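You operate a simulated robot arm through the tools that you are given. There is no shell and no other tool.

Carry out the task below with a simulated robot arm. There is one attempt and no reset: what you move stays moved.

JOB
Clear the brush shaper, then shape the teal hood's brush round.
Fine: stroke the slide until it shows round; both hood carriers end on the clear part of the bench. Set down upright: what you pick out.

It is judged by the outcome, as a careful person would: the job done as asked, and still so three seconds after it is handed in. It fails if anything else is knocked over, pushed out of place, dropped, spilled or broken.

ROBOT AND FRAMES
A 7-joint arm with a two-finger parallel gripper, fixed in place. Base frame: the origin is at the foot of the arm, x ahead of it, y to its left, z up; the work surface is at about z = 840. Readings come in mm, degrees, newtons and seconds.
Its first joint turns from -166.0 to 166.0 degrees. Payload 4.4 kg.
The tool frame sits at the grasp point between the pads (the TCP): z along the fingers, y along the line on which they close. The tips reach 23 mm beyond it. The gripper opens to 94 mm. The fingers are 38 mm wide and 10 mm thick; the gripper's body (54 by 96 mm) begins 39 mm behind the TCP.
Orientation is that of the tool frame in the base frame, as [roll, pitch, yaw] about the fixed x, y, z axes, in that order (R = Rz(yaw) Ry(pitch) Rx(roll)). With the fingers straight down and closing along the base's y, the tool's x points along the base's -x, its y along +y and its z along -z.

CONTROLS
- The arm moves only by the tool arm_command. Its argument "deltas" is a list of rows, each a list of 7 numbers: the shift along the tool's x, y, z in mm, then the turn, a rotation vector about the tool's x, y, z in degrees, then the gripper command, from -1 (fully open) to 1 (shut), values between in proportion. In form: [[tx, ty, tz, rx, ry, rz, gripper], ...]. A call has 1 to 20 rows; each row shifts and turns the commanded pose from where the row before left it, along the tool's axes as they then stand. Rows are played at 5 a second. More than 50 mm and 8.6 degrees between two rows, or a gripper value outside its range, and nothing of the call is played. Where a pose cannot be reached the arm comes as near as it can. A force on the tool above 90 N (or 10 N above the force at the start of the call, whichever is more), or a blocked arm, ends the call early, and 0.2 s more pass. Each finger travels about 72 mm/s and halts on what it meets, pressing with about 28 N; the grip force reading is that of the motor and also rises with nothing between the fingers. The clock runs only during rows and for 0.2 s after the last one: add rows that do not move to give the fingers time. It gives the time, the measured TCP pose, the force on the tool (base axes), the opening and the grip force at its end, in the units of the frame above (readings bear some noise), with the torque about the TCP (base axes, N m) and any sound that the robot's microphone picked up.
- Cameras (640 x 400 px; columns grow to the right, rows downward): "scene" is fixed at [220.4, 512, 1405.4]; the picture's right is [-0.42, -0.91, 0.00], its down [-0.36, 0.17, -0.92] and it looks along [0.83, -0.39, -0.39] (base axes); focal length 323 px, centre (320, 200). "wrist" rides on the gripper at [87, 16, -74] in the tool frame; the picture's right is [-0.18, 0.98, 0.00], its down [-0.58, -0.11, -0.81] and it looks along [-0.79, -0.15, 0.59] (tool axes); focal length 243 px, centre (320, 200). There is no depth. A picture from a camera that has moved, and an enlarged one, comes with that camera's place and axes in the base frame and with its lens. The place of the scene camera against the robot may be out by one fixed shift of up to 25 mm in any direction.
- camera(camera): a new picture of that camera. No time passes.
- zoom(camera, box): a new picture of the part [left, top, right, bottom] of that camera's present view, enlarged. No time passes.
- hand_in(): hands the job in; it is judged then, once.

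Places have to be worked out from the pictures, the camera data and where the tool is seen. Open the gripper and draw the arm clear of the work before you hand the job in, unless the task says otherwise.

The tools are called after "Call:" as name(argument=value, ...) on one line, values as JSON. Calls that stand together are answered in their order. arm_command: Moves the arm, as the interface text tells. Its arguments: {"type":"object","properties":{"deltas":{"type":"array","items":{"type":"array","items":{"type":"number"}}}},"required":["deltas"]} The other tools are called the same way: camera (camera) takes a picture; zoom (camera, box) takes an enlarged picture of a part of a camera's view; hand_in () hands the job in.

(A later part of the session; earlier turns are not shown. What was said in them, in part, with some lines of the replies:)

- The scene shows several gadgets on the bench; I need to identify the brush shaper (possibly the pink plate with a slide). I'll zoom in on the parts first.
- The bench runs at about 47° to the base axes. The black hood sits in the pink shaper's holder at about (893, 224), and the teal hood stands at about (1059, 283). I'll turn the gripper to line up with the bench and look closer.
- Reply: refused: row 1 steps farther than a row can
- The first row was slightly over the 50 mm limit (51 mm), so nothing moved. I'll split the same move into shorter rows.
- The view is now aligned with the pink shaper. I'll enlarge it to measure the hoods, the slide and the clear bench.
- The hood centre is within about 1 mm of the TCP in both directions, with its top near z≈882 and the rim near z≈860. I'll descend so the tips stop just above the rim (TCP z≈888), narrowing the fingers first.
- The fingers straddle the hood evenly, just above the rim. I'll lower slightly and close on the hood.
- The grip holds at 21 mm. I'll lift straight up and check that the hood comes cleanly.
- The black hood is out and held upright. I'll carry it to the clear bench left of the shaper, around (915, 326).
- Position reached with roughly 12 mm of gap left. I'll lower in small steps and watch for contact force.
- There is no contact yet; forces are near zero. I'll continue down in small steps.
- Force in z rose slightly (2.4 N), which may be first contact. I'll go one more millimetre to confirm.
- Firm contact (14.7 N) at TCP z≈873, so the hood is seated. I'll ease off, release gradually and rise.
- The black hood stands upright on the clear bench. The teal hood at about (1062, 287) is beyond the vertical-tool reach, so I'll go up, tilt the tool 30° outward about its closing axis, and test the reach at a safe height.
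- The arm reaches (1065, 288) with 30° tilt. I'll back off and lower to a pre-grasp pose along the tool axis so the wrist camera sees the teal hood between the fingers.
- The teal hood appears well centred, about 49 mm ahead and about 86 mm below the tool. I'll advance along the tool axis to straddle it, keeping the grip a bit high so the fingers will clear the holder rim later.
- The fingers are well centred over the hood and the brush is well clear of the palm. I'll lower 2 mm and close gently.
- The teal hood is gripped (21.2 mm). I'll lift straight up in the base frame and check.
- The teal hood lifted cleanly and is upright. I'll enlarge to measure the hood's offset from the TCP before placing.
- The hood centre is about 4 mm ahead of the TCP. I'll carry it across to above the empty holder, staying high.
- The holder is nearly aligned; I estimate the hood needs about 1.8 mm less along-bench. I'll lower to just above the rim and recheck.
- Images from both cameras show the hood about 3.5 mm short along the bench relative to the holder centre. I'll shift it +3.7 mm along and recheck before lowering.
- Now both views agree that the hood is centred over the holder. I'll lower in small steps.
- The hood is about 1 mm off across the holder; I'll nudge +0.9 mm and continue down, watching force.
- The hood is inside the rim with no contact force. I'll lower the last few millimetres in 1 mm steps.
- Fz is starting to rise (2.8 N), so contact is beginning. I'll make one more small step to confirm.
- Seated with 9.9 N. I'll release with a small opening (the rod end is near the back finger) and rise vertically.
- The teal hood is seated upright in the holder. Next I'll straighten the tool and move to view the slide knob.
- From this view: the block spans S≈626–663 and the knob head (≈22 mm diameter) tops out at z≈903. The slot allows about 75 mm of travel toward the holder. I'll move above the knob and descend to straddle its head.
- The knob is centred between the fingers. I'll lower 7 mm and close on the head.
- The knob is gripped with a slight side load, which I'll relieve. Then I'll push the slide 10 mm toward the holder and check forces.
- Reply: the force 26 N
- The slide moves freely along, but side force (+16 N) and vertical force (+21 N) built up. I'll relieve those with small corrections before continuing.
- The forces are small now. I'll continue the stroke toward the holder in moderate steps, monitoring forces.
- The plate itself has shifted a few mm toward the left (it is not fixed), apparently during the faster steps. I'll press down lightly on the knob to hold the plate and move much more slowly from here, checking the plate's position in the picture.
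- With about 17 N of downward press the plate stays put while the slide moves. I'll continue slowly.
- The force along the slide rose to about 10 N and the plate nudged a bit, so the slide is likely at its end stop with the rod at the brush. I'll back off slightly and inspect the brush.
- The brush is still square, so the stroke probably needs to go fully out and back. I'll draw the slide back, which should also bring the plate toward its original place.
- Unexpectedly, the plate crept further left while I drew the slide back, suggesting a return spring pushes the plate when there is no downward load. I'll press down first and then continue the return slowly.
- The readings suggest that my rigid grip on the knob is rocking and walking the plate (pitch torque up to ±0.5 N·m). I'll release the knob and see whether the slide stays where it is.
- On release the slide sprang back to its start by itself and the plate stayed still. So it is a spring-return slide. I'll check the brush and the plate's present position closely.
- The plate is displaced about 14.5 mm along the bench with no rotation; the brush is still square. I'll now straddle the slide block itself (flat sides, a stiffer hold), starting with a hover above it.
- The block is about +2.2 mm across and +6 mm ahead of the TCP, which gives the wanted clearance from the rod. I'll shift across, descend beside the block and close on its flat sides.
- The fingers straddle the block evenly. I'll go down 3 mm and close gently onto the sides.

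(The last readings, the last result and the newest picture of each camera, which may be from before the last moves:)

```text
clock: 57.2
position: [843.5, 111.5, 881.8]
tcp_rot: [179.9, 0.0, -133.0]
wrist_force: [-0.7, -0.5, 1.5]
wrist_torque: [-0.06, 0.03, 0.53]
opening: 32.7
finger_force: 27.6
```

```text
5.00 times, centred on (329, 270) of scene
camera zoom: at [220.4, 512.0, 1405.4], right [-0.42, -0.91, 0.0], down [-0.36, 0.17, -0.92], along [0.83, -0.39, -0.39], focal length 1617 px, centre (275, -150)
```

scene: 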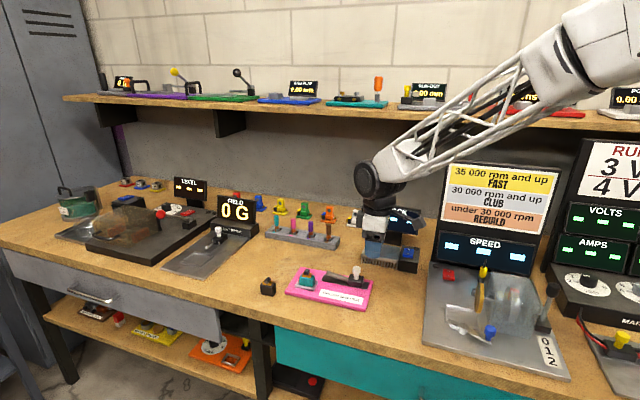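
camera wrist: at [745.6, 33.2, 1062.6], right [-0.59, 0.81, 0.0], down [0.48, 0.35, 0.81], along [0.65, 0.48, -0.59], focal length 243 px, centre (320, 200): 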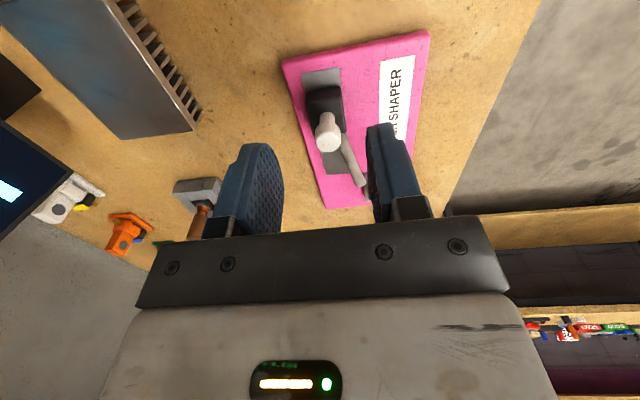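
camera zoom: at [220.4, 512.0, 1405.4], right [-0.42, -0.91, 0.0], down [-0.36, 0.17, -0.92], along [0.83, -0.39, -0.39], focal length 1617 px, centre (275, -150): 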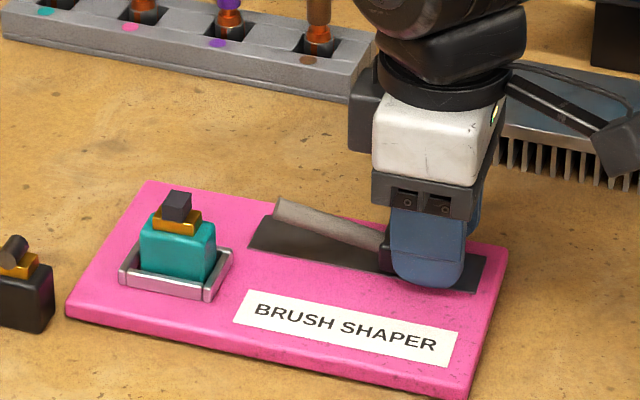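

The block is gripped (32.7 mm). I'll now draw the plate back −14.5 mm along the bench using the slide's back stop, slowly.

Call:
arm_command(deltas=[[1.5, 0, 0, 0, 0, 0, 0.6], [1.5, 0, 0, 0, 0, 0, 0.6], [1.5, 0, 0, 0, 0, 0, 0.6], [1.5, 0, 0, 0, 0, 0, 0.6], [0, 0, 0, 0, 0, 0, 0.6]])

Call:
zoom(camera="scene", box=[265, 230, 393, 310])

```text
clock: 58.4
position: [840.2, 107.7, 883.8]
tcp_rot: [-180.0, 0.0, -133.1]
wrist_force: [1.6, 7.4, 1.0]
wrist_torque: [0.25, -0.13, 0.12]
opening: 32.7
finger_force: 28.0
```

```text
5.00 times, centred on (329, 270) of scene
camera zoom: at [220.4, 512.0, 1405.4], right [-0.42, -0.91, 0.0], down [-0.36, 0.17, -0.92], along [0.83, -0.39, -0.39], focal length 1617 px, centre (275, -150)
```

zoom: 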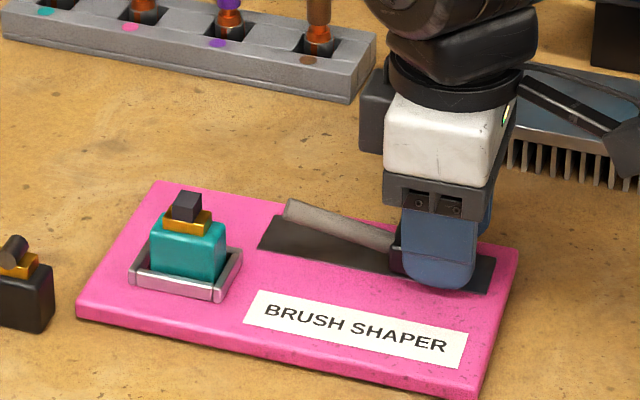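

The plate follows cleanly. I'll continue 9 mm more and compare with the original picture crop.

Call:
arm_command(deltas=[[1.5, 0, 0, 0, 0, 0, 0.6], [1.5, 0, 0, 0, 0, 0, 0.6], [1.5, 0, 0, 0, 0, 0, 0.6], [1.5, 0, 0, 0, 0, 0, 0.6], [1.5, 0, 0, 0, 0, 0, 0.6], [1.5, 0, 0, 0, 0, 0, 0.6], [0, 0, 0, 0, 0, 0, 0.6]])

Call:
zoom(camera="scene", box=[280, 230, 408, 310])

Call:
zoom(camera="scene", box=[260, 240, 400, 328])

```text
clock: 60.0
position: [834.0, 101.0, 883.1]
tcp_rot: [-180.0, 0.0, -133.0]
wrist_force: [8.6, 4.6, 5.4]
wrist_torque: [0.15, -0.22, -0.35]
opening: 32.5
finger_force: 28.2
```

```text
5.00 times, centred on (344, 270) of scene
camera zoom: at [220.4, 512.0, 1405.4], right [-0.42, -0.91, 0.0], down [-0.36, 0.17, -0.92], along [0.83, -0.39, -0.39], focal length 1617 px, centre (200, -150)
```

zoom: 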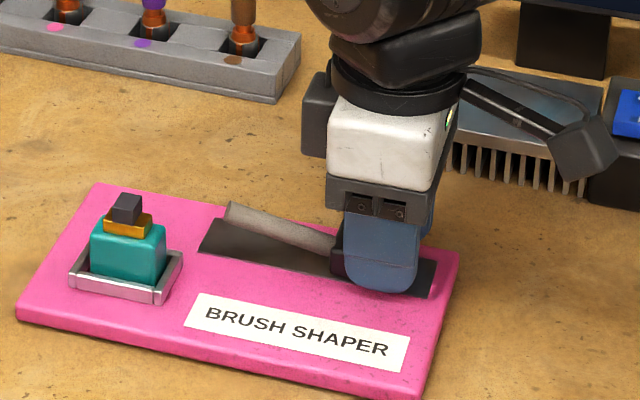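

```text
4.55 times, centred on (330, 284) of scene
camera zoom: at [220.4, 512.0, 1405.4], right [-0.42, -0.91, 0.0], down [-0.36, 0.17, -0.92], along [0.83, -0.39, -0.39], focal length 1470 px, centre (274, -182)
```

zoom: 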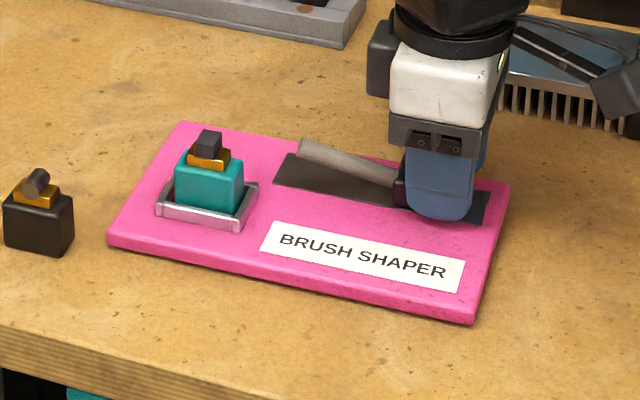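

Compared with the very first crop, the plate still needs about 5 mm more. I'll pull that back.

Call:
arm_command(deltas=[[1.5, 0, 0, 0, 0, 0, 0.6], [1.5, 0, 0, 0, 0, 0, 0.6], [1.5, 0, 0, 0, 0, 0, 0.6], [0.5, 0, 0, 0, 0, 0, 0.6], [0, 0, 0, 0, 0, 0, 0.6]])

Call:
zoom(camera="scene", box=[260, 240, 400, 328])

```text
clock: 61.2
position: [829.1, 97.2, 884.0]
tcp_rot: [180.0, 0.0, -132.9]
wrist_force: [4.7, 9.5, 6.9]
wrist_torque: [0.39, -0.33, -0.25]
opening: 32.8
finger_force: 27.7
```

```text
4.55 times, centred on (330, 284) of scene
camera zoom: at [220.4, 512.0, 1405.4], right [-0.42, -0.91, 0.0], down [-0.36, 0.17, -0.92], along [0.83, -0.39, -0.39], focal length 1470 px, centre (274, -182)
```

zoom: 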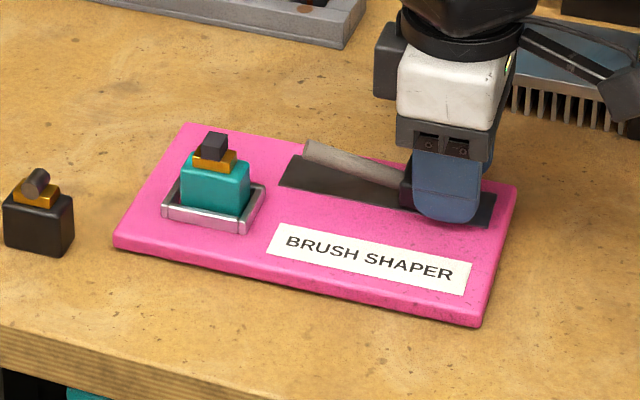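

The plate is back at its original place within about 1 mm (its bench friction is about 10 N). Now I'll press down lightly on the block to add holding force and read the load.

Call:
arm_command(deltas=[[-0.5, 0, 0.7, 0, 0, 0, 1], [0, 0, 0.7, 0, 0, 0, 1], [0, 0, 0, 0, 0, 0, 1]])

```text
clock: 62.0
position: [830.7, 97.3, 882.4]
tcp_rot: [-180.0, 0.1, -133.0]
wrist_force: [-8.0, 6.2, 23.4]
wrist_torque: [0.27, 0.14, -0.12]
opening: 32.6
finger_force: 28.9
```

The downward load is 23 N. I'll push the slide forward 25 mm steadily and check the plate.

Call:
arm_command(deltas=[[-2.5, 0.3, 0.3, 0, 0, 0, 1], [-2.5, 0, 0, 0, 0, 0, 1], [-2.5, 0, 0, 0, 0, 0, 1], [-2.5, 0, 0, 0, 0, 0, 1], [-2.5, 0, 0, 0, 0, 0, 1], [-2.5, 0, 0, 0, 0, 0, 1], [-2.5, 0, 0, 0, 0, 0, 1], [-2.5, 0, 0, 0, 0, 0, 1], [-2.5, 0, 0, 0, 0, 0, 1], [-2.5, 0, 0, 0, 0, 0, 1], [0, 0, 0, 0, 0, 0, 1]])

Call:
zoom(camera="scene", box=[260, 240, 400, 328])

```text
clock: 64.4
position: [847.6, 117.0, 880.2]
tcp_rot: [-180.0, 0.0, -133.0]
wrist_force: [2.9, -3.9, -0.1]
wrist_torque: [-0.07, -0.12, -0.29]
opening: 32.8
finger_force: 28.0
```

```text
4.55 times, centred on (330, 284) of scene
camera zoom: at [220.4, 512.0, 1405.4], right [-0.42, -0.91, 0.0], down [-0.36, 0.17, -0.92], along [0.83, -0.39, -0.39], focal length 1470 px, centre (274, -182)
```

zoom: 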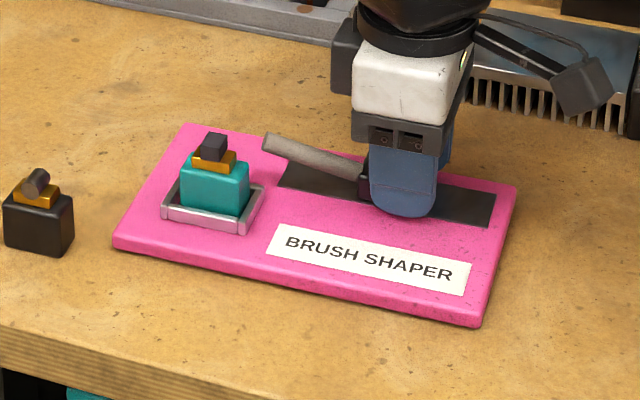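

The plate has not moved. The vertical load has bled off, so I'll add a slight press and continue forward in shorter segments.

Call:
arm_command(deltas=[[-2, 0, 0.3, 0, 0, 0, 1], [-2, 0, 0, 0, 0, 0, 1], [-2, 0, 0, 0, 0, 0, 1], [-2, 0, 0, 0, 0, 0, 1], [-2, 0, 0, 0, 0, 0, 1], [-2, 0, 0, 0, 0, 0, 1]])

Call:
zoom(camera="scene", box=[260, 240, 400, 328])

```text
clock: 65.8
position: [855.3, 124.3, 882.4]
tcp_rot: [180.0, 0.0, -133.0]
wrist_force: [3.1, -6.0, -0.1]
wrist_torque: [0.2, 0.21, -0.22]
opening: 32.7
finger_force: 28.1
```

```text
4.55 times, centred on (330, 284) of scene
camera zoom: at [220.4, 512.0, 1405.4], right [-0.42, -0.91, 0.0], down [-0.36, 0.17, -0.92], along [0.83, -0.39, -0.39], focal length 1470 px, centre (274, -182)
```

zoom: 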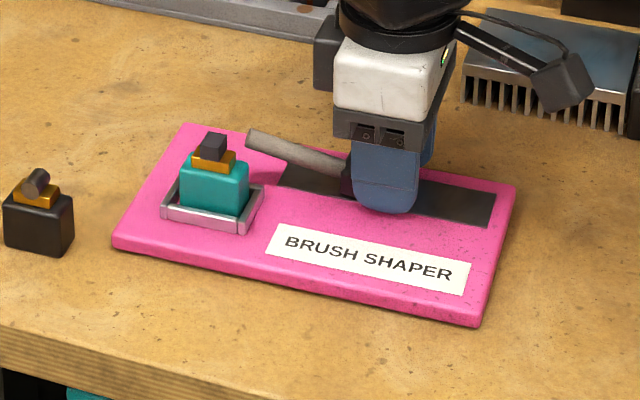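

Still steady. Continue forward toward the end of the stroke.

Call:
arm_command(deltas=[[-2, 0, 0.3, 0, 0, 0, 1], [-2, 0, 0, 0, 0, 0, 1], [-2, 0, 0, 0, 0, 0, 1], [-2, 0, 0, 0, 0, 0, 1], [-2, 0, 0, 0, 0, 0, 1]])

Call:
zoom(camera="scene", box=[260, 240, 400, 328])

```text
clock: 67.0
position: [861.8, 132.1, 881.6]
tcp_rot: [180.0, 0.0, -133.0]
wrist_force: [0.5, -2.7, 0.1]
wrist_torque: [-0.32, 0.32, 0.12]
opening: 32.9
finger_force: 28.2
```

```text
4.55 times, centred on (330, 284) of scene
camera zoom: at [220.4, 512.0, 1405.4], right [-0.42, -0.91, 0.0], down [-0.36, 0.17, -0.92], along [0.83, -0.39, -0.39], focal length 1470 px, centre (274, -182)
```

zoom: 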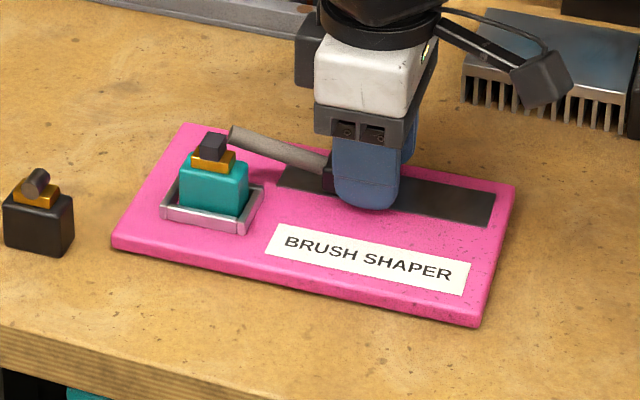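

The plate holds and the rod end is right beside the brush. I'll continue in 1 mm steps, watching the force for the stop.

Call:
arm_command(deltas=[[-1, 0, 0.2, 0, 0, 0, 1], [-1, 0, 0, 0, 0, 0, 1], [-1, 0, 0, 0, 0, 0, 1], [0, 0, 0, 0, 0, 0, 1]])

Call:
zoom(camera="scene", box=[280, 255, 344, 295])

Call:
arm_command(deltas=[[-1, 0, 0, 0, 0, 0, 1], [-1, 0, 0, 0, 0, 0, 1], [0, 0, 0, 0, 0, 0, 1]])

Call:
zoom(camera="scene", box=[280, 255, 344, 295])

Call:
zoom(camera="scene", box=[260, 240, 400, 328])

```text
clock: 68.0
position: [865.0, 134.3, 882.3]
tcp_rot: [-179.9, 0.1, -133.0]
wrist_force: [-7.8, 5.1, 6.4]
wrist_torque: [0.14, 0.1, -0.03]
opening: 32.5
finger_force: 28.3
```

```text
10.00 times, centred on (312, 275) of scene
camera zoom: at [220.4, 512.0, 1405.4], right [-0.42, -0.91, 0.0], down [-0.36, 0.17, -0.92], along [0.83, -0.39, -0.39], focal length 3234 px, centre (400, -550)
```

zoom: 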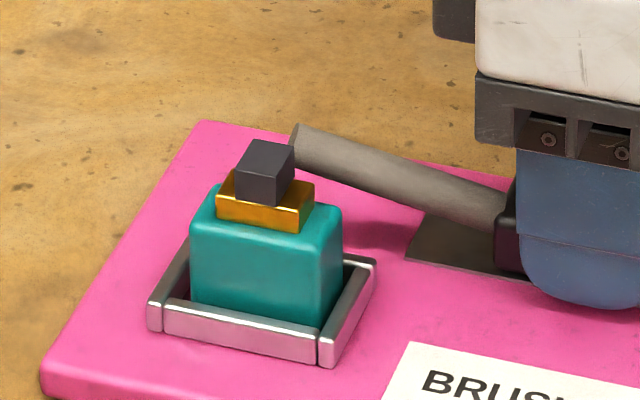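

```text
clock: 68.8
position: [866.2, 135.0, 881.3]
tcp_rot: [-180.0, 0.0, -133.0]
wrist_force: [-10.7, -8.5, 13.6]
wrist_torque: [-0.4, 0.49, 0.09]
opening: 32.5
finger_force: 27.9
```

```text
10.00 times, centred on (312, 275) of scene
camera zoom: at [220.4, 512.0, 1405.4], right [-0.42, -0.91, 0.0], down [-0.36, 0.17, -0.92], along [0.83, -0.39, -0.39], focal length 3234 px, centre (400, -550)
```

zoom: 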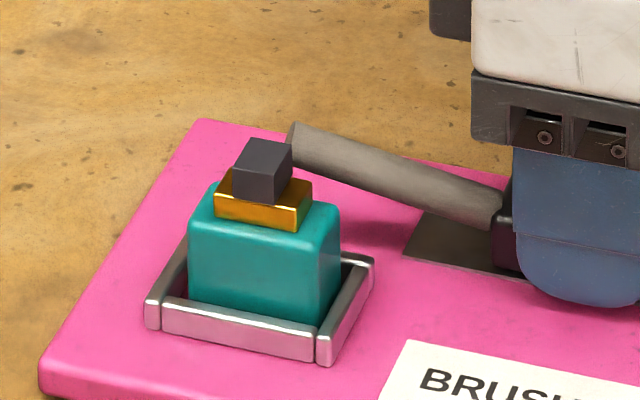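

```text
4.55 times, centred on (330, 284) of scene
camera zoom: at [220.4, 512.0, 1405.4], right [-0.42, -0.91, 0.0], down [-0.36, 0.17, -0.92], along [0.83, -0.39, -0.39], focal length 1470 px, centre (274, -182)
```

zoom: 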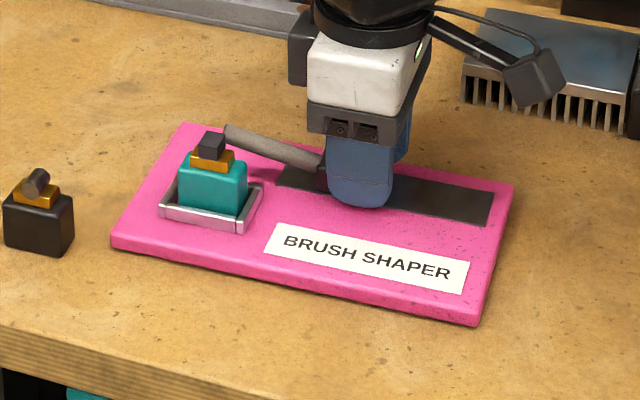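

The end stop is reached (about 13 N at about 51 mm of travel), and the plate moved barely 1 mm. The brush is still square, so the cycle may complete on the return. I'll bring the slide back under control, checking the plate.

Call:
arm_command(deltas=[[2, 0, 0, 0, 0, 0, 1], [2, 0, 0, 0, 0, 0, 1], [2, 0, 0, 0, 0, 0, 1], [2, 0, 0, 0, 0, 0, 1], [2, 0, 0, 0, 0, 0, 1], [2, 0, 0, 0, 0, 0, 1], [0, 0, 0, 0, 0, 0, 1]])

Call:
zoom(camera="scene", box=[260, 240, 400, 328])

```text
clock: 70.4
position: [858.4, 126.7, 880.2]
tcp_rot: [-180.0, 0.0, -133.0]
wrist_force: [7.6, -8.9, 8.3]
wrist_torque: [0.16, -0.45, -0.25]
opening: 32.7
finger_force: 27.9
```

```text
4.55 times, centred on (330, 284) of scene
camera zoom: at [220.4, 512.0, 1405.4], right [-0.42, -0.91, 0.0], down [-0.36, 0.17, -0.92], along [0.83, -0.39, -0.39], focal length 1470 px, centre (274, -182)
```

zoom: 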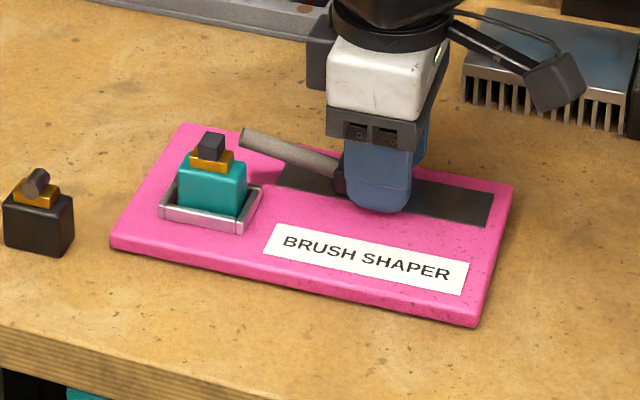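

The plate is steady. I'll continue the return toward the start.

Call:
arm_command(deltas=[[2, -0.3, 0, 0, 0, 0, 1], [2, 0, 0, 0, 0, 0, 1], [2, 0, 0, 0, 0, 0, 1], [2, 0, 0, 0, 0, 0, 1], [2, 0, 0, 0, 0, 0, 1], [2, 0, 0, 0, 0, 0, 1], [2, 0, 0, 0, 0, 0, 1], [2, 0, 0, 0, 0, 0, 1], [2, 0, 0, 0, 0, 0, 1], [2, 0, 0, 0, 0, 0, 1], [0, 0, 0, 0, 0, 0, 1]])

Call:
arm_command(deltas=[[2, 0, 0, 0, 0, 0, 1], [2, 0, 0, 0, 0, 0, 1], [2, 0, 0, 0, 0, 0, 1], [2, 0, 0, 0, 0, 0, 1], [2, 0, 0, 0, 0, 0, 1], [2, 0, 0, 0, 0, 0, 1], [2, 0, 0, 0, 0, 0, 1], [2, 0, 0, 0, 0, 0, 1], [1, 0, 0, 0, 0, 0, 1], [0, 0, 0, 0, 0, 0, 1]])

Call:
zoom(camera="scene", box=[260, 240, 400, 328])

Call:
zoom(camera="scene", box=[280, 255, 344, 295])

```text
clock: 72.8
position: [843.9, 111.2, 881.4]
tcp_rot: [179.9, 0.0, -133.1]
wrist_force: [-11.4, 10.1, 20.0]
wrist_torque: [0.21, 0.28, 0.26]
opening: 32.9
finger_force: 27.9
```

```text
clock: 75.0
position: [831.5, 98.8, 881.0]
tcp_rot: [-180.0, 0.0, -133.0]
wrist_force: [-3.0, 0.8, 8.9]
wrist_torque: [0.26, -0.3, 0.29]
opening: 32.4
finger_force: 28.0
```

```text
4.55 times, centred on (330, 284) of scene
camera zoom: at [220.4, 512.0, 1405.4], right [-0.42, -0.91, 0.0], down [-0.36, 0.17, -0.92], along [0.83, -0.39, -0.39], focal length 1470 px, centre (274, -182)
```

zoom: 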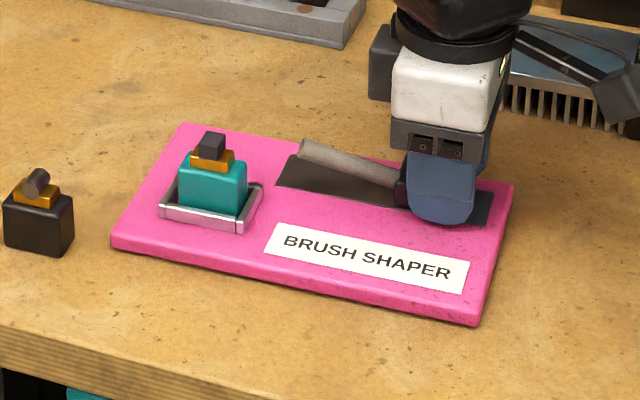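

```text
10.00 times, centred on (312, 275) of scene
camera zoom: at [220.4, 512.0, 1405.4], right [-0.42, -0.91, 0.0], down [-0.36, 0.17, -0.92], along [0.83, -0.39, -0.39], focal length 3234 px, centre (400, -550)
```

zoom: 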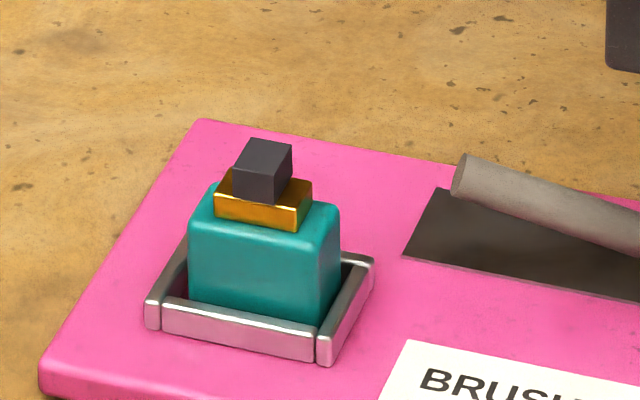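

The slide is back, the plate is unmoved, and the brush is still square after this stroke. I'll make another full stroke the same way.

Call:
arm_command(deltas=[[-2.5, 0, 0, 0, 0, 0, 1], [-2.5, 0, 0, 0, 0, 0, 1], [-2.5, 0, 0, 0, 0, 0, 1], [-2.5, 0, 0, 0, 0, 0, 1], [-2.5, 0, 0, 0, 0, 0, 1], [-2.5, 0, 0, 0, 0, 0, 1], [-2.5, 0, 0, 0, 0, 0, 1], [-2.5, 0, 0, 0, 0, 0, 1], [-2.5, 0, 0, 0, 0, 0, 1], [-2.5, 0, 0, 0, 0, 0, 1], [-2.5, 0, 0, 0, 0, 0, 1], [-2.5, 0, 0, 0, 0, 0, 1], [-2.5, 0, 0, 0, 0, 0, 1], [-2.5, 0, 0, 0, 0, 0, 1], [-2.5, 0, 0, 0, 0, 0, 1], [-2.5, 0, 0, 0, 0, 0, 1], [-2.5, 0, 0, 0, 0, 0, 1], [-2.5, 0, 0, 0, 0, 0, 1], [-2, 0, 0, 0, 0, 0, 1], [0, 0, 0, 0, 0, 0, 1]])

Call:
zoom(camera="scene", box=[260, 240, 400, 328])

Call:
zoom(camera="scene", box=[280, 255, 344, 295])

```text
clock: 79.2
position: [864.6, 133.0, 881.0]
tcp_rot: [180.0, 0.0, -133.0]
wrist_force: [-6.7, 4.0, 0.3]
wrist_torque: [-0.24, 0.47, 0.15]
opening: 32.9
finger_force: 28.0
```

```text
4.55 times, centred on (330, 284) of scene
camera zoom: at [220.4, 512.0, 1405.4], right [-0.42, -0.91, 0.0], down [-0.36, 0.17, -0.92], along [0.83, -0.39, -0.39], focal length 1470 px, centre (274, -182)
```

zoom: 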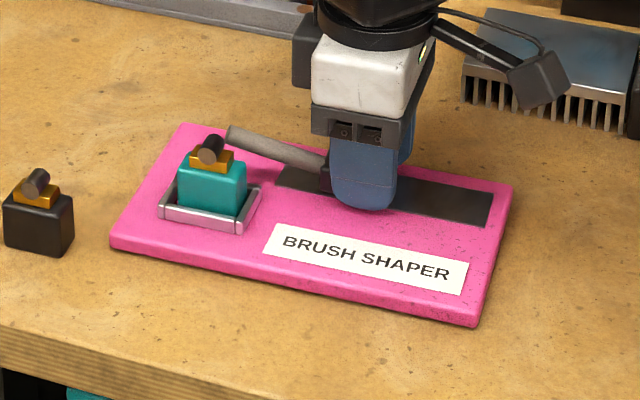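

```text
10.00 times, centred on (312, 275) of scene
camera zoom: at [220.4, 512.0, 1405.4], right [-0.42, -0.91, 0.0], down [-0.36, 0.17, -0.92], along [0.83, -0.39, -0.39], focal length 3234 px, centre (400, -550)
```

zoom: 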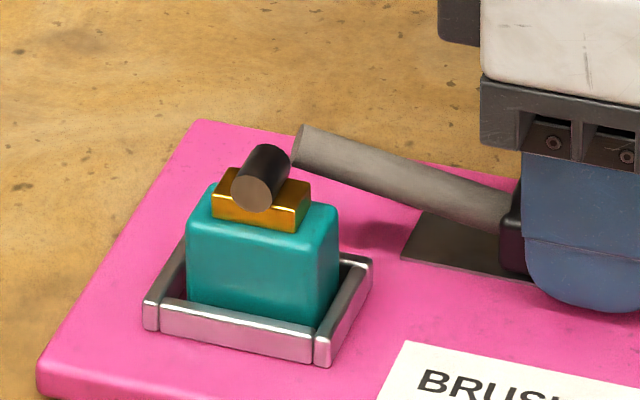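

The brush now shows round. I'll return the slide under control to its start and do no more strokes.

Call:
arm_command(deltas=[[2.5, 0, 0, 0, 0, 0, 1], [2.5, 0, 0, 0, 0, 0, 1], [2.5, 0, 0, 0, 0, 0, 1], [2.5, 0, 0, 0, 0, 0, 1], [2.5, 0, 0, 0, 0, 0, 1], [2.5, 0, 0, 0, 0, 0, 1], [2.5, 0, 0, 0, 0, 0, 1], [2.5, 0, 0, 0, 0, 0, 1], [2.5, 0, 0, 0, 0, 0, 1], [2.5, 0, 0, 0, 0, 0, 1], [2.5, 0, 0, 0, 0, 0, 1], [2.5, 0, 0, 0, 0, 0, 1], [2.5, 0, 0, 0, 0, 0, 1], [2.5, 0, 0, 0, 0, 0, 1], [2.5, 0, 0, 0, 0, 0, 1], [2.5, 0, 0, 0, 0, 0, 1], [2.5, 0, 0, 0, 0, 0, 1], [2.5, 0, 0, 0, 0, 0, 1], [2.5, 0, 0, 0, 0, 0, 1], [0, 0, 0, 0, 0, 0, 1]])

Call:
zoom(camera="scene", box=[260, 240, 400, 328])

Call:
zoom(camera="scene", box=[280, 255, 344, 295])

```text
clock: 83.4
position: [831.3, 99.6, 881.5]
tcp_rot: [179.9, -0.1, -133.0]
wrist_force: [3.7, 0.8, -0.3]
wrist_torque: [0.54, -0.57, -0.24]
opening: 32.6
finger_force: 27.5
```

```text
4.55 times, centred on (330, 284) of scene
camera zoom: at [220.4, 512.0, 1405.4], right [-0.42, -0.91, 0.0], down [-0.36, 0.17, -0.92], along [0.83, -0.39, -0.39], focal length 1470 px, centre (274, -182)
```

zoom: 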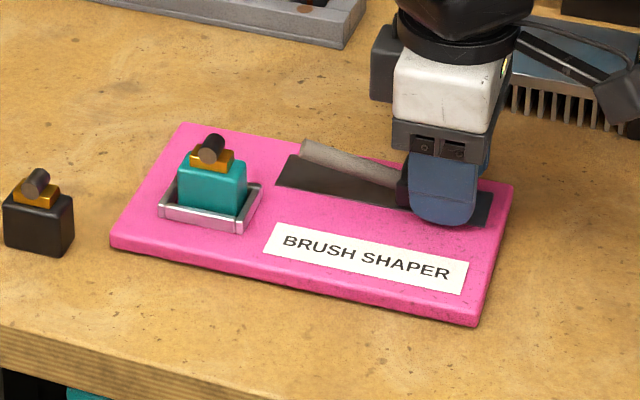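

```text
10.00 times, centred on (312, 275) of scene
camera zoom: at [220.4, 512.0, 1405.4], right [-0.42, -0.91, 0.0], down [-0.36, 0.17, -0.92], along [0.83, -0.39, -0.39], focal length 3234 px, centre (400, -550)
```

zoom: 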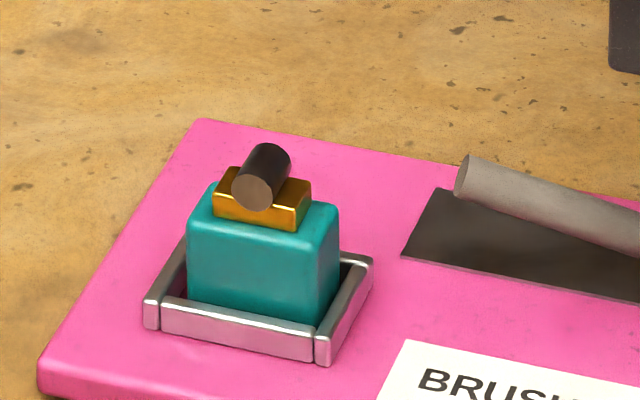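

The slide is home and the plate is about 2 mm left of its original place. I'll pull 3 mm more against the back stop to restore it, then compare.

Call:
arm_command(deltas=[[1, 0, 0, 0, 0, 0, 1], [1, 0, 0, 0, 0, 0, 1], [1.2, 0, 0, 0, 0, 0, 1], [0, 0, 0, 0, 0, 0, 1]])

Call:
zoom(camera="scene", box=[260, 240, 400, 328])

```text
clock: 84.4
position: [830.1, 97.3, 881.0]
tcp_rot: [180.0, 0.0, -133.0]
wrist_force: [5.8, 3.7, 0.8]
wrist_torque: [0.08, -0.11, -0.13]
opening: 32.6
finger_force: 27.7
```

```text
4.55 times, centred on (330, 284) of scene
camera zoom: at [220.4, 512.0, 1405.4], right [-0.42, -0.91, 0.0], down [-0.36, 0.17, -0.92], along [0.83, -0.39, -0.39], focal length 1470 px, centre (274, -182)
```

zoom: 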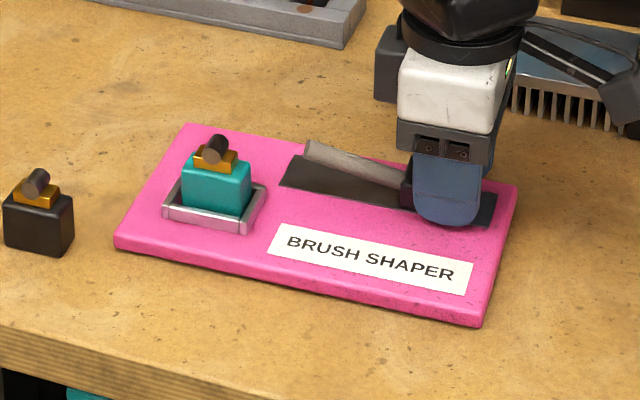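

The plate now matches its original position. I'll release the block, rise, and move off for a look.

Call:
arm_command(deltas=[[-0.4, 0, 0, 0, 0, 0, 1], [0, 0, 0, 0, 0, 0, 0.2], [0, 0, 0, 0, 0, 0, 0.1], [0, 0, 0, 0, 0, 0, 0], [0, 0, 0, 0, 0, 0, -0.28], [0, 0, 0, 0, 0, 0, -0.28], [0, 0, -20, 0, 0, 0, -0.28], [0, 0, -40, 0, 0, 0, -0.28], [0, 0, -45, 0, 0, 0, -0.28], [0, 0, -10, 0, 0, 0, 0], [0, 0, 0, 0, 0, 0, 0]])

Call:
zoom(camera="scene", box=[260, 240, 400, 328])

Call:
camera(camera="wrist")

```text
clock: 86.8
position: [831.3, 98.9, 997.8]
tcp_rot: [-180.0, 0.1, -133.0]
wrist_force: [0.2, 0.2, 1.1]
wrist_torque: [-0.02, 0.01, 0.02]
opening: 47.0
finger_force: 0.1
```

```text
4.55 times, centred on (330, 284) of scene
camera zoom: at [220.4, 512.0, 1405.4], right [-0.42, -0.91, 0.0], down [-0.36, 0.17, -0.92], along [0.83, -0.39, -0.39], focal length 1470 px, centre (274, -182)
```

zoom: 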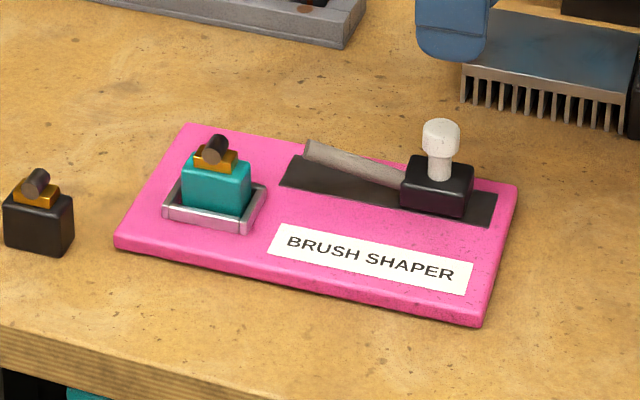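

```text
taken
camera wrist: at [760.1, 45.6, 1071.8], right [-0.59, 0.8, 0.0], down [0.48, 0.35, 0.81], along [0.65, 0.48, -0.59], focal length 243 px, centre (320, 200)
```

wrist: 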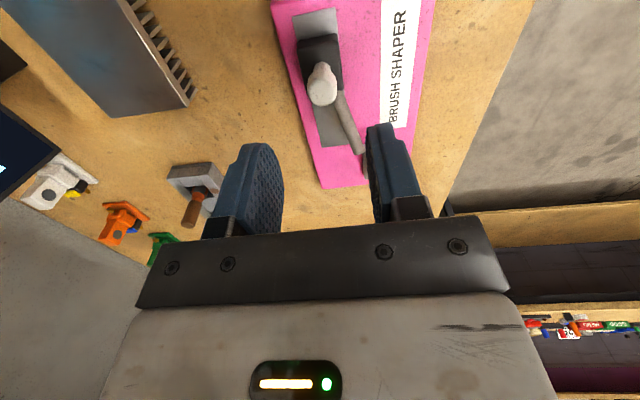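

All is as at the start, and the brush is round. Now I'll fetch the teal hood the same way as before: move above the holder, tilt 30°, and lower partway.

Call:
arm_command(deltas=[[-42.6, 15, 0, 0, 0, 0, 0.15], [-42.6, 15, 0, 0, 0, 0, 0.15], [-42.6, 15, 0, 0, 0, 0, 0.15], [0, 0, 0, 0, -7.5, 0, 0.15], [0, 0, 0, 0, -7.5, 0, 0.15], [0, 0, 0, 0, -7.5, 0, 0.15], [0, 0, 0, 0, -7.5, 0, 0.15], [20, 0, 34.6, 0, 0, 0, 0.15], [0, 0, 0, 0, 0, 0, 0.15], [0, 0, 0, 0, 0, 0, 0.15]])

Call:
zoom(camera="wrist", box=[220, 0, 420, 200])

Call:
zoom(camera="scene", box=[260, 230, 388, 310])

```text
clock: 89.0
position: [885.0, 219.6, 955.7]
tcp_rot: [-180.0, 30.1, -133.0]
wrist_force: [0.2, -0.7, -0.3]
wrist_torque: [0.0, 0.0, 0.0]
opening: 40.2
finger_force: 0.1
```

```text
2.00 times, centred on (320, 100) of wrist
camera zoom: at [797.4, 148.3, 976.3], right [-0.61, 0.79, 0.09], down [0.15, 0.0, 0.99], along [0.78, 0.62, -0.12], focal length 485 px, centre (320, 400)
```

zoom: 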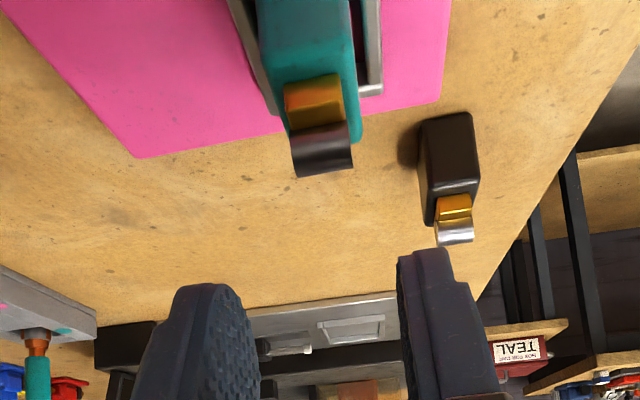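

```text
5.00 times, centred on (324, 270) of scene
camera zoom: at [220.4, 512.0, 1405.4], right [-0.42, -0.91, 0.0], down [-0.36, 0.17, -0.92], along [0.83, -0.39, -0.39], focal length 1617 px, centre (300, -150)
```

zoom: 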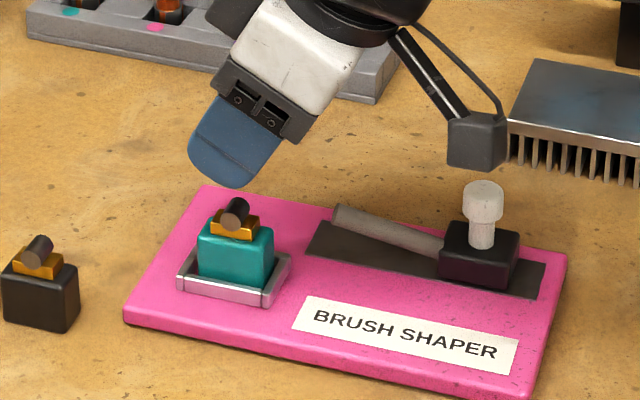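

The hood sits about 3.3 mm across from the TCP line. I'll correct that and lower to just around the hood, then check.

Call:
arm_command(deltas=[[-1, 3.3, 0.6, 0, 0, 0, 0.15], [10, 0, 17.3, 0, 0, 0, 0.15], [10, 0, 17.3, 0, 0, 0, 0.15], [0, 0, 0, 0, 0, 0, 0.15], [0, 0, 0, 0, 0, 0, 0.15]])

Call:
camera(camera="wrist")

Call:
zoom(camera="scene", box=[270, 240, 366, 300])

```text
clock: 90.2
position: [881.3, 223.8, 915.8]
tcp_rot: [-179.9, 30.1, -133.1]
wrist_force: [0.1, -0.1, 0.4]
wrist_torque: [0.04, 0.02, 0.02]
opening: 40.1
finger_force: 0.2
```

```text
taken
camera wrist: at [793.4, 152.6, 936.5], right [-0.61, 0.79, 0.09], down [0.15, 0.0, 0.99], along [0.78, 0.62, -0.12], focal length 243 px, centre (320, 200)
```

wrist: 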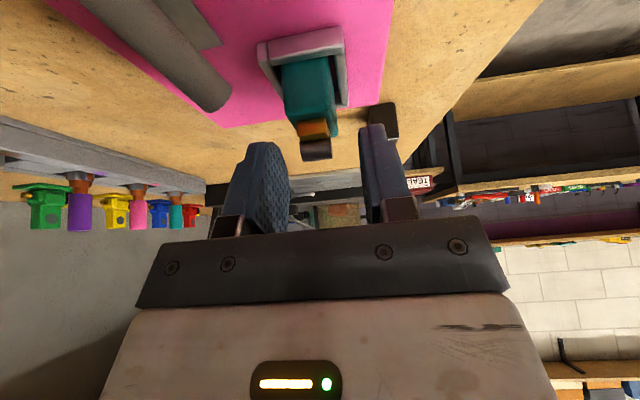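

```text
6.67 times, centred on (318, 270) of scene
camera zoom: at [220.4, 512.0, 1405.4], right [-0.42, -0.91, 0.0], down [-0.36, 0.17, -0.92], along [0.83, -0.39, -0.39], focal length 2156 px, centre (333, -267)
```

zoom: 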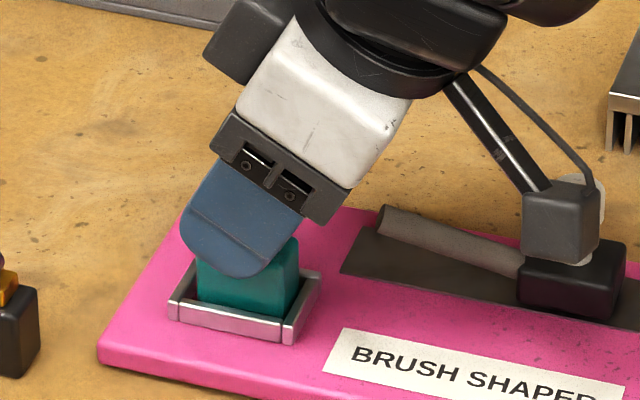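

Well centred. I'll lower to the grip height (TCP z≈896, fingertips just above the rim) and close.

Call:
arm_command(deltas=[[5, 0, 8.66, 0, 0, 0, 0.15], [4.7, 0, 8.2, 0, 0, 0, 0.15], [0, 0, 0, 0, 0, 0, 0.25], [0, 0, 0, 0, 0, 0, 0.35], [0, 0, 0, 0, 0, 0, 0.45], [0, 0, 0, 0, 0, 0, 0.55], [0, 0, 0, 0, 0, 0, 1], [0, 0, 0, 0, 0, 0, 1], [0, 0, 0, 0, 0, 0, 1]])

Call:
camera(camera="wrist")

Call:
zoom(camera="scene", box=[270, 240, 366, 300])

```text
clock: 92.2
position: [883.8, 222.5, 895.1]
tcp_rot: [-180.0, 30.0, -132.9]
wrist_force: [-0.6, 0.4, -1.0]
wrist_torque: [-0.04, -0.03, -0.02]
opening: 21.0
finger_force: 28.0
```

```text
taken
camera wrist: at [795.0, 152.0, 916.5], right [-0.61, 0.79, 0.09], down [0.15, 0.0, 0.99], along [0.78, 0.62, -0.12], focal length 243 px, centre (320, 200)
```

wrist: 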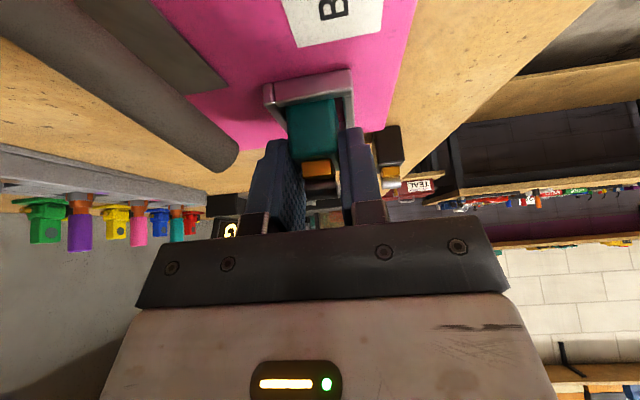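

```text
6.67 times, centred on (318, 270) of scene
camera zoom: at [220.4, 512.0, 1405.4], right [-0.42, -0.91, 0.0], down [-0.36, 0.17, -0.92], along [0.83, -0.39, -0.39], focal length 2156 px, centre (333, -267)
```

zoom: 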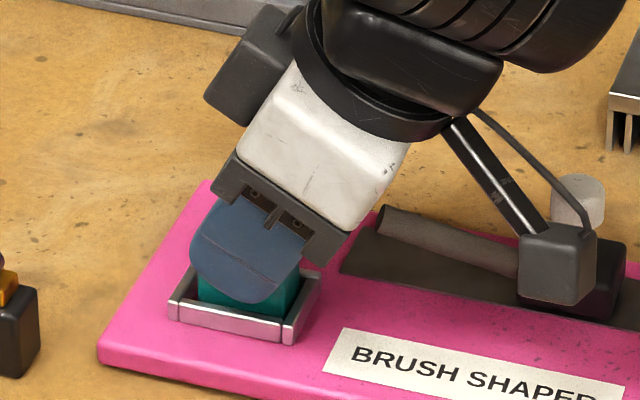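

The hood is gripped at 21 mm with the same geometry as before. I'll lift it straight up out of the holder.

Call:
arm_command(deltas=[[-2.5, 0, -4.33, 0, 0, 0, 1], [-5, 0, -8.66, 0, 0, 0, 1], [-10, 0, -17.3, 0, 0, 0, 1], [-12.5, 0, -21.65, 0, 0, 0, 1], [0, 0, 0, 0, 0, 0, 1]])

Call:
zoom(camera="scene", box=[260, 230, 388, 310])

Call:
zoom(camera="wrist", box=[240, 60, 400, 220])

```text
clock: 93.4
position: [880.2, 222.6, 956.1]
tcp_rot: [-180.0, 30.0, -133.1]
wrist_force: [1.0, -0.2, -0.4]
wrist_torque: [0.01, 0.02, -0.01]
opening: 21.1
finger_force: 28.3
```

```text
5.00 times, centred on (324, 270) of scene
camera zoom: at [220.4, 512.0, 1405.4], right [-0.42, -0.91, 0.0], down [-0.36, 0.17, -0.92], along [0.83, -0.39, -0.39], focal length 1617 px, centre (300, -150)
```

zoom: 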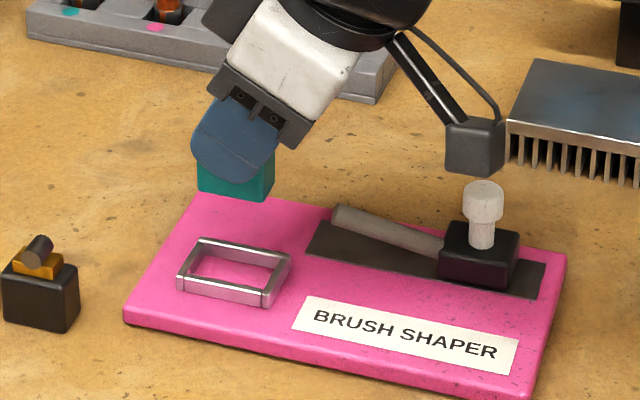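

```text
2.50 times, centred on (320, 140) of wrist
camera zoom: at [792.9, 152.1, 977.1], right [-0.61, 0.79, 0.09], down [0.15, 0.0, 0.99], along [0.78, 0.62, -0.12], focal length 606 px, centre (320, 350)
```

zoom: 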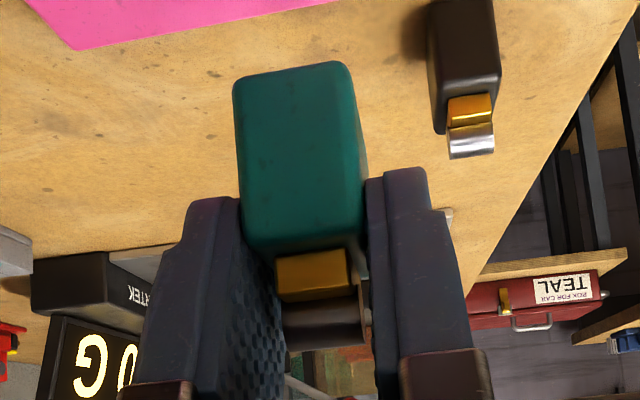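

The hood is out, with the holder and plate undisturbed. I'll carry it to the clear bench near its original place, well away from the black hood.

Call:
arm_command(deltas=[[-33.1, -16.7, 19.1, 0, 0, 0, 1], [-33.1, -16.7, 19.1, 0, 0, 0, 1], [-33.1, -16.7, 19.1, 0, 0, 0, 1], [-33.1, -16.7, 19.1, 0, 0, 0, 1], [0, 0, 0, 0, 0, 0, 1], [12.5, 0, 21.65, 0, 0, 0, 1], [12.5, 0, 21.65, 0, 0, 0, 1], [5, 0, 8.66, 0, 0, 0, 1], [0, 0, 0, 0, 0, 0, 1]])

Call:
zoom(camera="scene", box=[220, 210, 316, 270])

Call:
camera(camera="wrist")

```text
clock: 95.4
position: [1038.3, 289.9, 896.9]
tcp_rot: [-180.0, 30.0, -133.0]
wrist_force: [0.2, -0.1, 0.0]
wrist_torque: [0.0, 0.0, 0.03]
opening: 21.2
finger_force: 27.6
```

```text
6.67 times, centred on (268, 240) of scene
camera zoom: at [220.4, 512.0, 1405.4], right [-0.42, -0.91, 0.0], down [-0.36, 0.17, -0.92], along [0.83, -0.39, -0.39], focal length 2156 px, centre (667, -67)
```

zoom: 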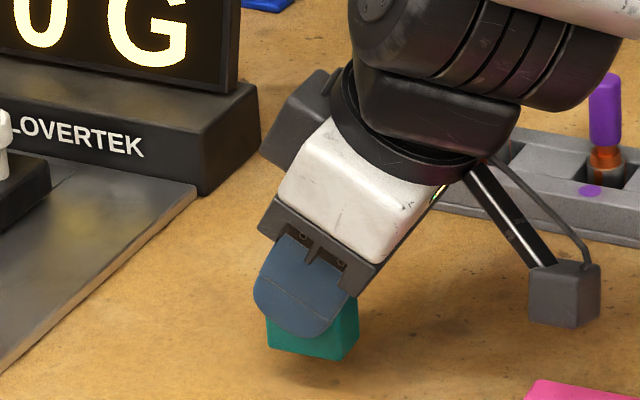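

```text
taken
camera wrist: at [950.7, 219.1, 918.3], right [-0.61, 0.79, 0.09], down [0.15, 0.0, 0.99], along [0.78, 0.62, -0.12], focal length 243 px, centre (320, 200)
```

wrist: 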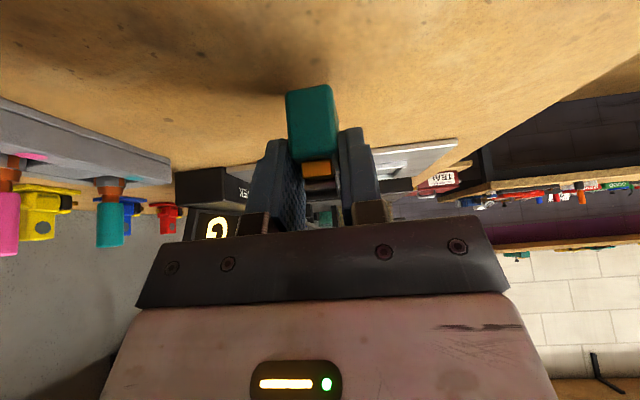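

Position is good and clear of everything. I'll lower 12 mm, then in 1 mm steps to contact.

Call:
arm_command(deltas=[[3, 0, 5.2, 0, 0, 0, 1], [3, 0, 5.2, 0, 0, 0, 1], [0, 0, 0, 0, 0, 0, 1]])

Call:
arm_command(deltas=[[0.75, 0, 1.3, 0, 0, 0, 1], [0, 0, 0, 0, 0, 0, 1]])

Call:
arm_command(deltas=[[0.5, 0, 0.87, 0, 0, 0, 1], [0, 0, 0, 0, 0, 0, 1]])

Call:
arm_command(deltas=[[0.5, 0, 0.87, 0, 0, 0, 1], [0, 0, 0, 0, 0, 0, 1]])

```text
clock: 96.2
position: [1037.6, 292.0, 885.7]
tcp_rot: [-179.9, 30.0, -133.0]
wrist_force: [-0.6, -1.0, -0.6]
wrist_torque: [0.02, 0.01, -0.02]
opening: 21.2
finger_force: 27.5
```

```text
clock: 96.8
position: [1036.6, 290.0, 882.8]
tcp_rot: [179.9, 30.0, -132.9]
wrist_force: [0.2, 0.0, -0.7]
wrist_torque: [-0.02, -0.02, -0.04]
opening: 21.2
finger_force: 28.3
```

```text
clock: 97.4
position: [1036.7, 290.9, 882.8]
tcp_rot: [-179.9, 29.9, -133.1]
wrist_force: [-0.8, 0.0, -0.2]
wrist_torque: [0.0, 0.03, -0.02]
opening: 21.0
finger_force: 27.7
```

```text
clock: 98.0
position: [1036.3, 290.7, 881.2]
tcp_rot: [180.0, 30.0, -133.0]
wrist_force: [-0.1, 1.0, 3.2]
wrist_torque: [0.03, 0.01, -0.01]
opening: 21.2
finger_force: 28.0
```

First contact shows (3.2 N). I'll make one more small step to seat it.

Call:
arm_command(deltas=[[0.3, 0, 0.5, 0, 0, 0, 1], [0, 0, 0, 0, 0, 0, 1]])

Call:
zoom(camera="scene", box=[220, 210, 316, 270])

```text
clock: 98.6
position: [1036.2, 291.4, 882.0]
tcp_rot: [-179.9, 30.1, -132.9]
wrist_force: [0.1, -0.8, 10.4]
wrist_torque: [-0.03, -0.05, -0.04]
opening: 21.2
finger_force: 27.5
```

```text
6.67 times, centred on (268, 240) of scene
camera zoom: at [220.4, 512.0, 1405.4], right [-0.42, -0.91, 0.0], down [-0.36, 0.17, -0.92], along [0.83, -0.39, -0.39], focal length 2156 px, centre (667, -67)
```

zoom: 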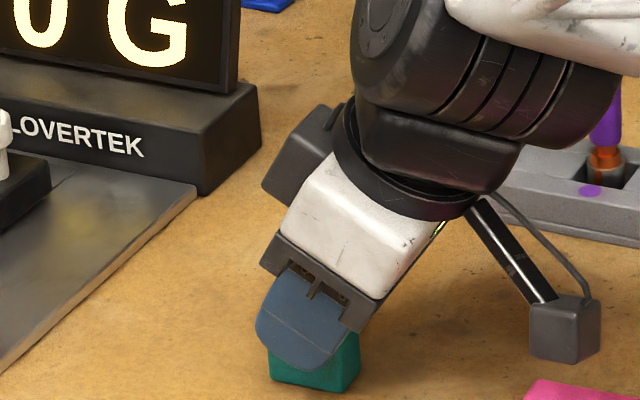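

The hood is seated (10.4 N). I'll ease off, open gradually and rise straight up.

Call:
arm_command(deltas=[[-0.25, 0, -0.4, 0, 0, 0, 1], [0, 0, 0, 0, 0, 0, 0.5], [0, 0, 0, 0, 0, 0, 0.4], [0, 0, 0, 0, 0, 0, 0.3], [0, 0, 0, 0, 0, 0, 0.1], [0, 0, 0, 0, 0, 0, 0.1], [-5, 0, -8.66, 0, 0, 0, 0.1], [-10, 0, -17.3, 0, 0, 0, 0.1], [-20, 0, -34.6, 0, 0, 0, 0.1], [-20, 0, -34.6, 0, 0, 0, 0.1], [0, 0, 0, 0, 0, 0, 0.1]])

Call:
zoom(camera="scene", box=[220, 210, 380, 310])

```text
clock: 101.0
position: [1033.6, 288.6, 988.4]
tcp_rot: [-180.0, 30.0, -133.0]
wrist_force: [0.3, -0.4, -0.4]
wrist_torque: [0.0, 0.01, -0.02]
opening: 42.2
finger_force: 0.0
```

```text
4.00 times, centred on (300, 260) of scene
camera zoom: at [220.4, 512.0, 1405.4], right [-0.42, -0.91, 0.0], down [-0.36, 0.17, -0.92], along [0.83, -0.39, -0.39], focal length 1294 px, centre (400, -40)
```

zoom: 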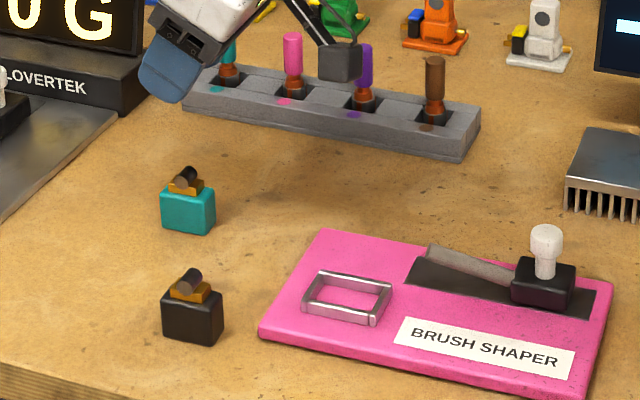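

Both hoods stand upright on the clear bench, and the shaper is empty and in place. I'll raise the arm, straighten it and draw back clear of the work.

Call:
arm_command(deltas=[[-20, 0, -34.6, 0, 0, 0, -0.5], [-20, 0, -34.6, 0, 0, 0, -1], [-20, 0, -34.6, 0, 0, 0, -1], [0, 0, 0, 0, 7.5, 0, -1], [0, 0, 0, 0, 7.5, 0, -1], [0, 0, 0, 0, 7.5, 0, -1], [0, 0, 0, 0, 7.5, 0, -1], [40, 0, -20, 0, 0, 0, -1], [40, 0, -20, 0, 0, 0, -1], [40, 0, -20, 0, 0, 0, -1], [40, 0, 0, 0, 0, 0, -1], [40, 0, 0, 0, 0, 0, -1], [0, 0, 0, 0, 0, 0, -1], [0, 0, 0, 0, 0, 0, -1]])

Call:
camera(camera="scene")

Call:
zoom(camera="scene", box=[260, 240, 400, 328])

Call:
zoom(camera="scene", box=[240, 180, 400, 280])

```text
clock: 104.0
position: [897.0, 145.1, 1168.0]
tcp_rot: [180.0, 0.1, -133.0]
wrist_force: [0.6, 0.5, 0.1]
wrist_torque: [-0.01, 0.01, 0.0]
opening: 94.2
finger_force: 0.1
```

```text
taken
```

scene: 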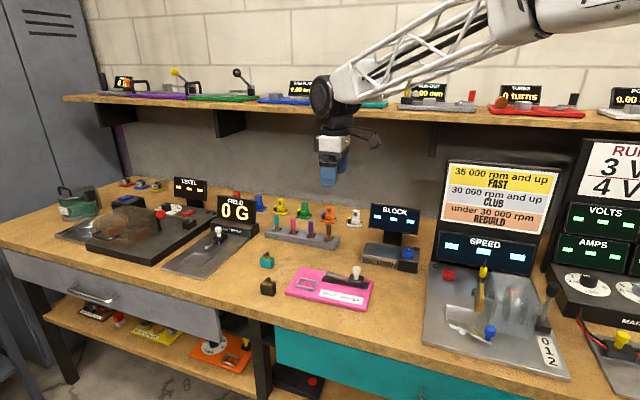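

```text
4.55 times, centred on (330, 284) of scene
camera zoom: at [220.4, 512.0, 1405.4], right [-0.42, -0.91, 0.0], down [-0.36, 0.17, -0.92], along [0.83, -0.39, -0.39], focal length 1470 px, centre (274, -182)
```

zoom: 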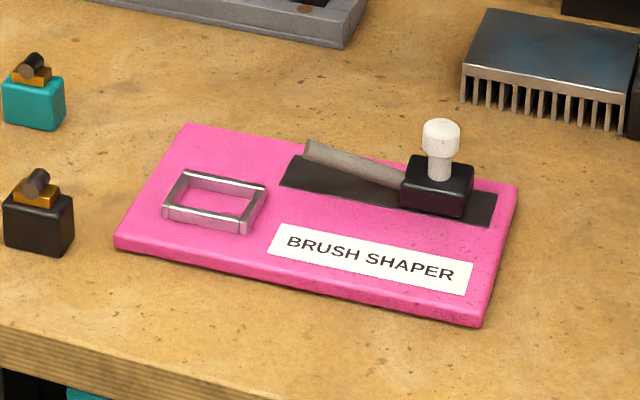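

```text
4.00 times, centred on (320, 230) of scene
camera zoom: at [220.4, 512.0, 1405.4], right [-0.42, -0.91, 0.0], down [-0.36, 0.17, -0.92], along [0.83, -0.39, -0.39], focal length 1294 px, centre (320, 80)
```

zoom: 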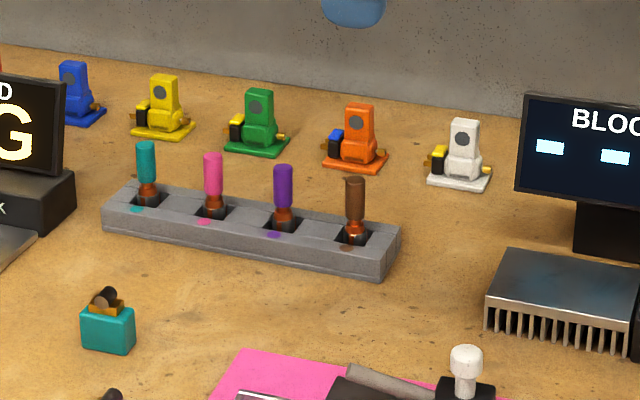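

The shaper is empty and back in its original place, the teal hood's brush shows round, and both hoods stand upright on the clear bench. Everything else looks undisturbed and the arm is clear with the gripper open. I'm handing in.

Call:
hand_in()

```text
The job is handed in.
```

The brush shaper is cleared and the teal hood's brush now shows round. Both hood carriers, black and teal, stand upright on the clear bench to the left of the shaper, and I have handed the job in.

- **Shaper plate moved:** the shaper's plate isn't fixed to the bench. On my first try I gripped the slide's knob, and the plate crept about 16–18 mm to the left. I drew it back and re-seated it after the last stroke. In the final picture it lines up with where it started, to within about 1 mm.
- **Strokes:** it took three forward strokes of the slide before the brush showed round. I then returned the slide to its start and made no more.
- **Teal hood's position:** it stands about 25 mm from where it began, well clear of the black hood.

Nothing else in the last pictures looks disturbed. The arm is drawn back with the gripper open.
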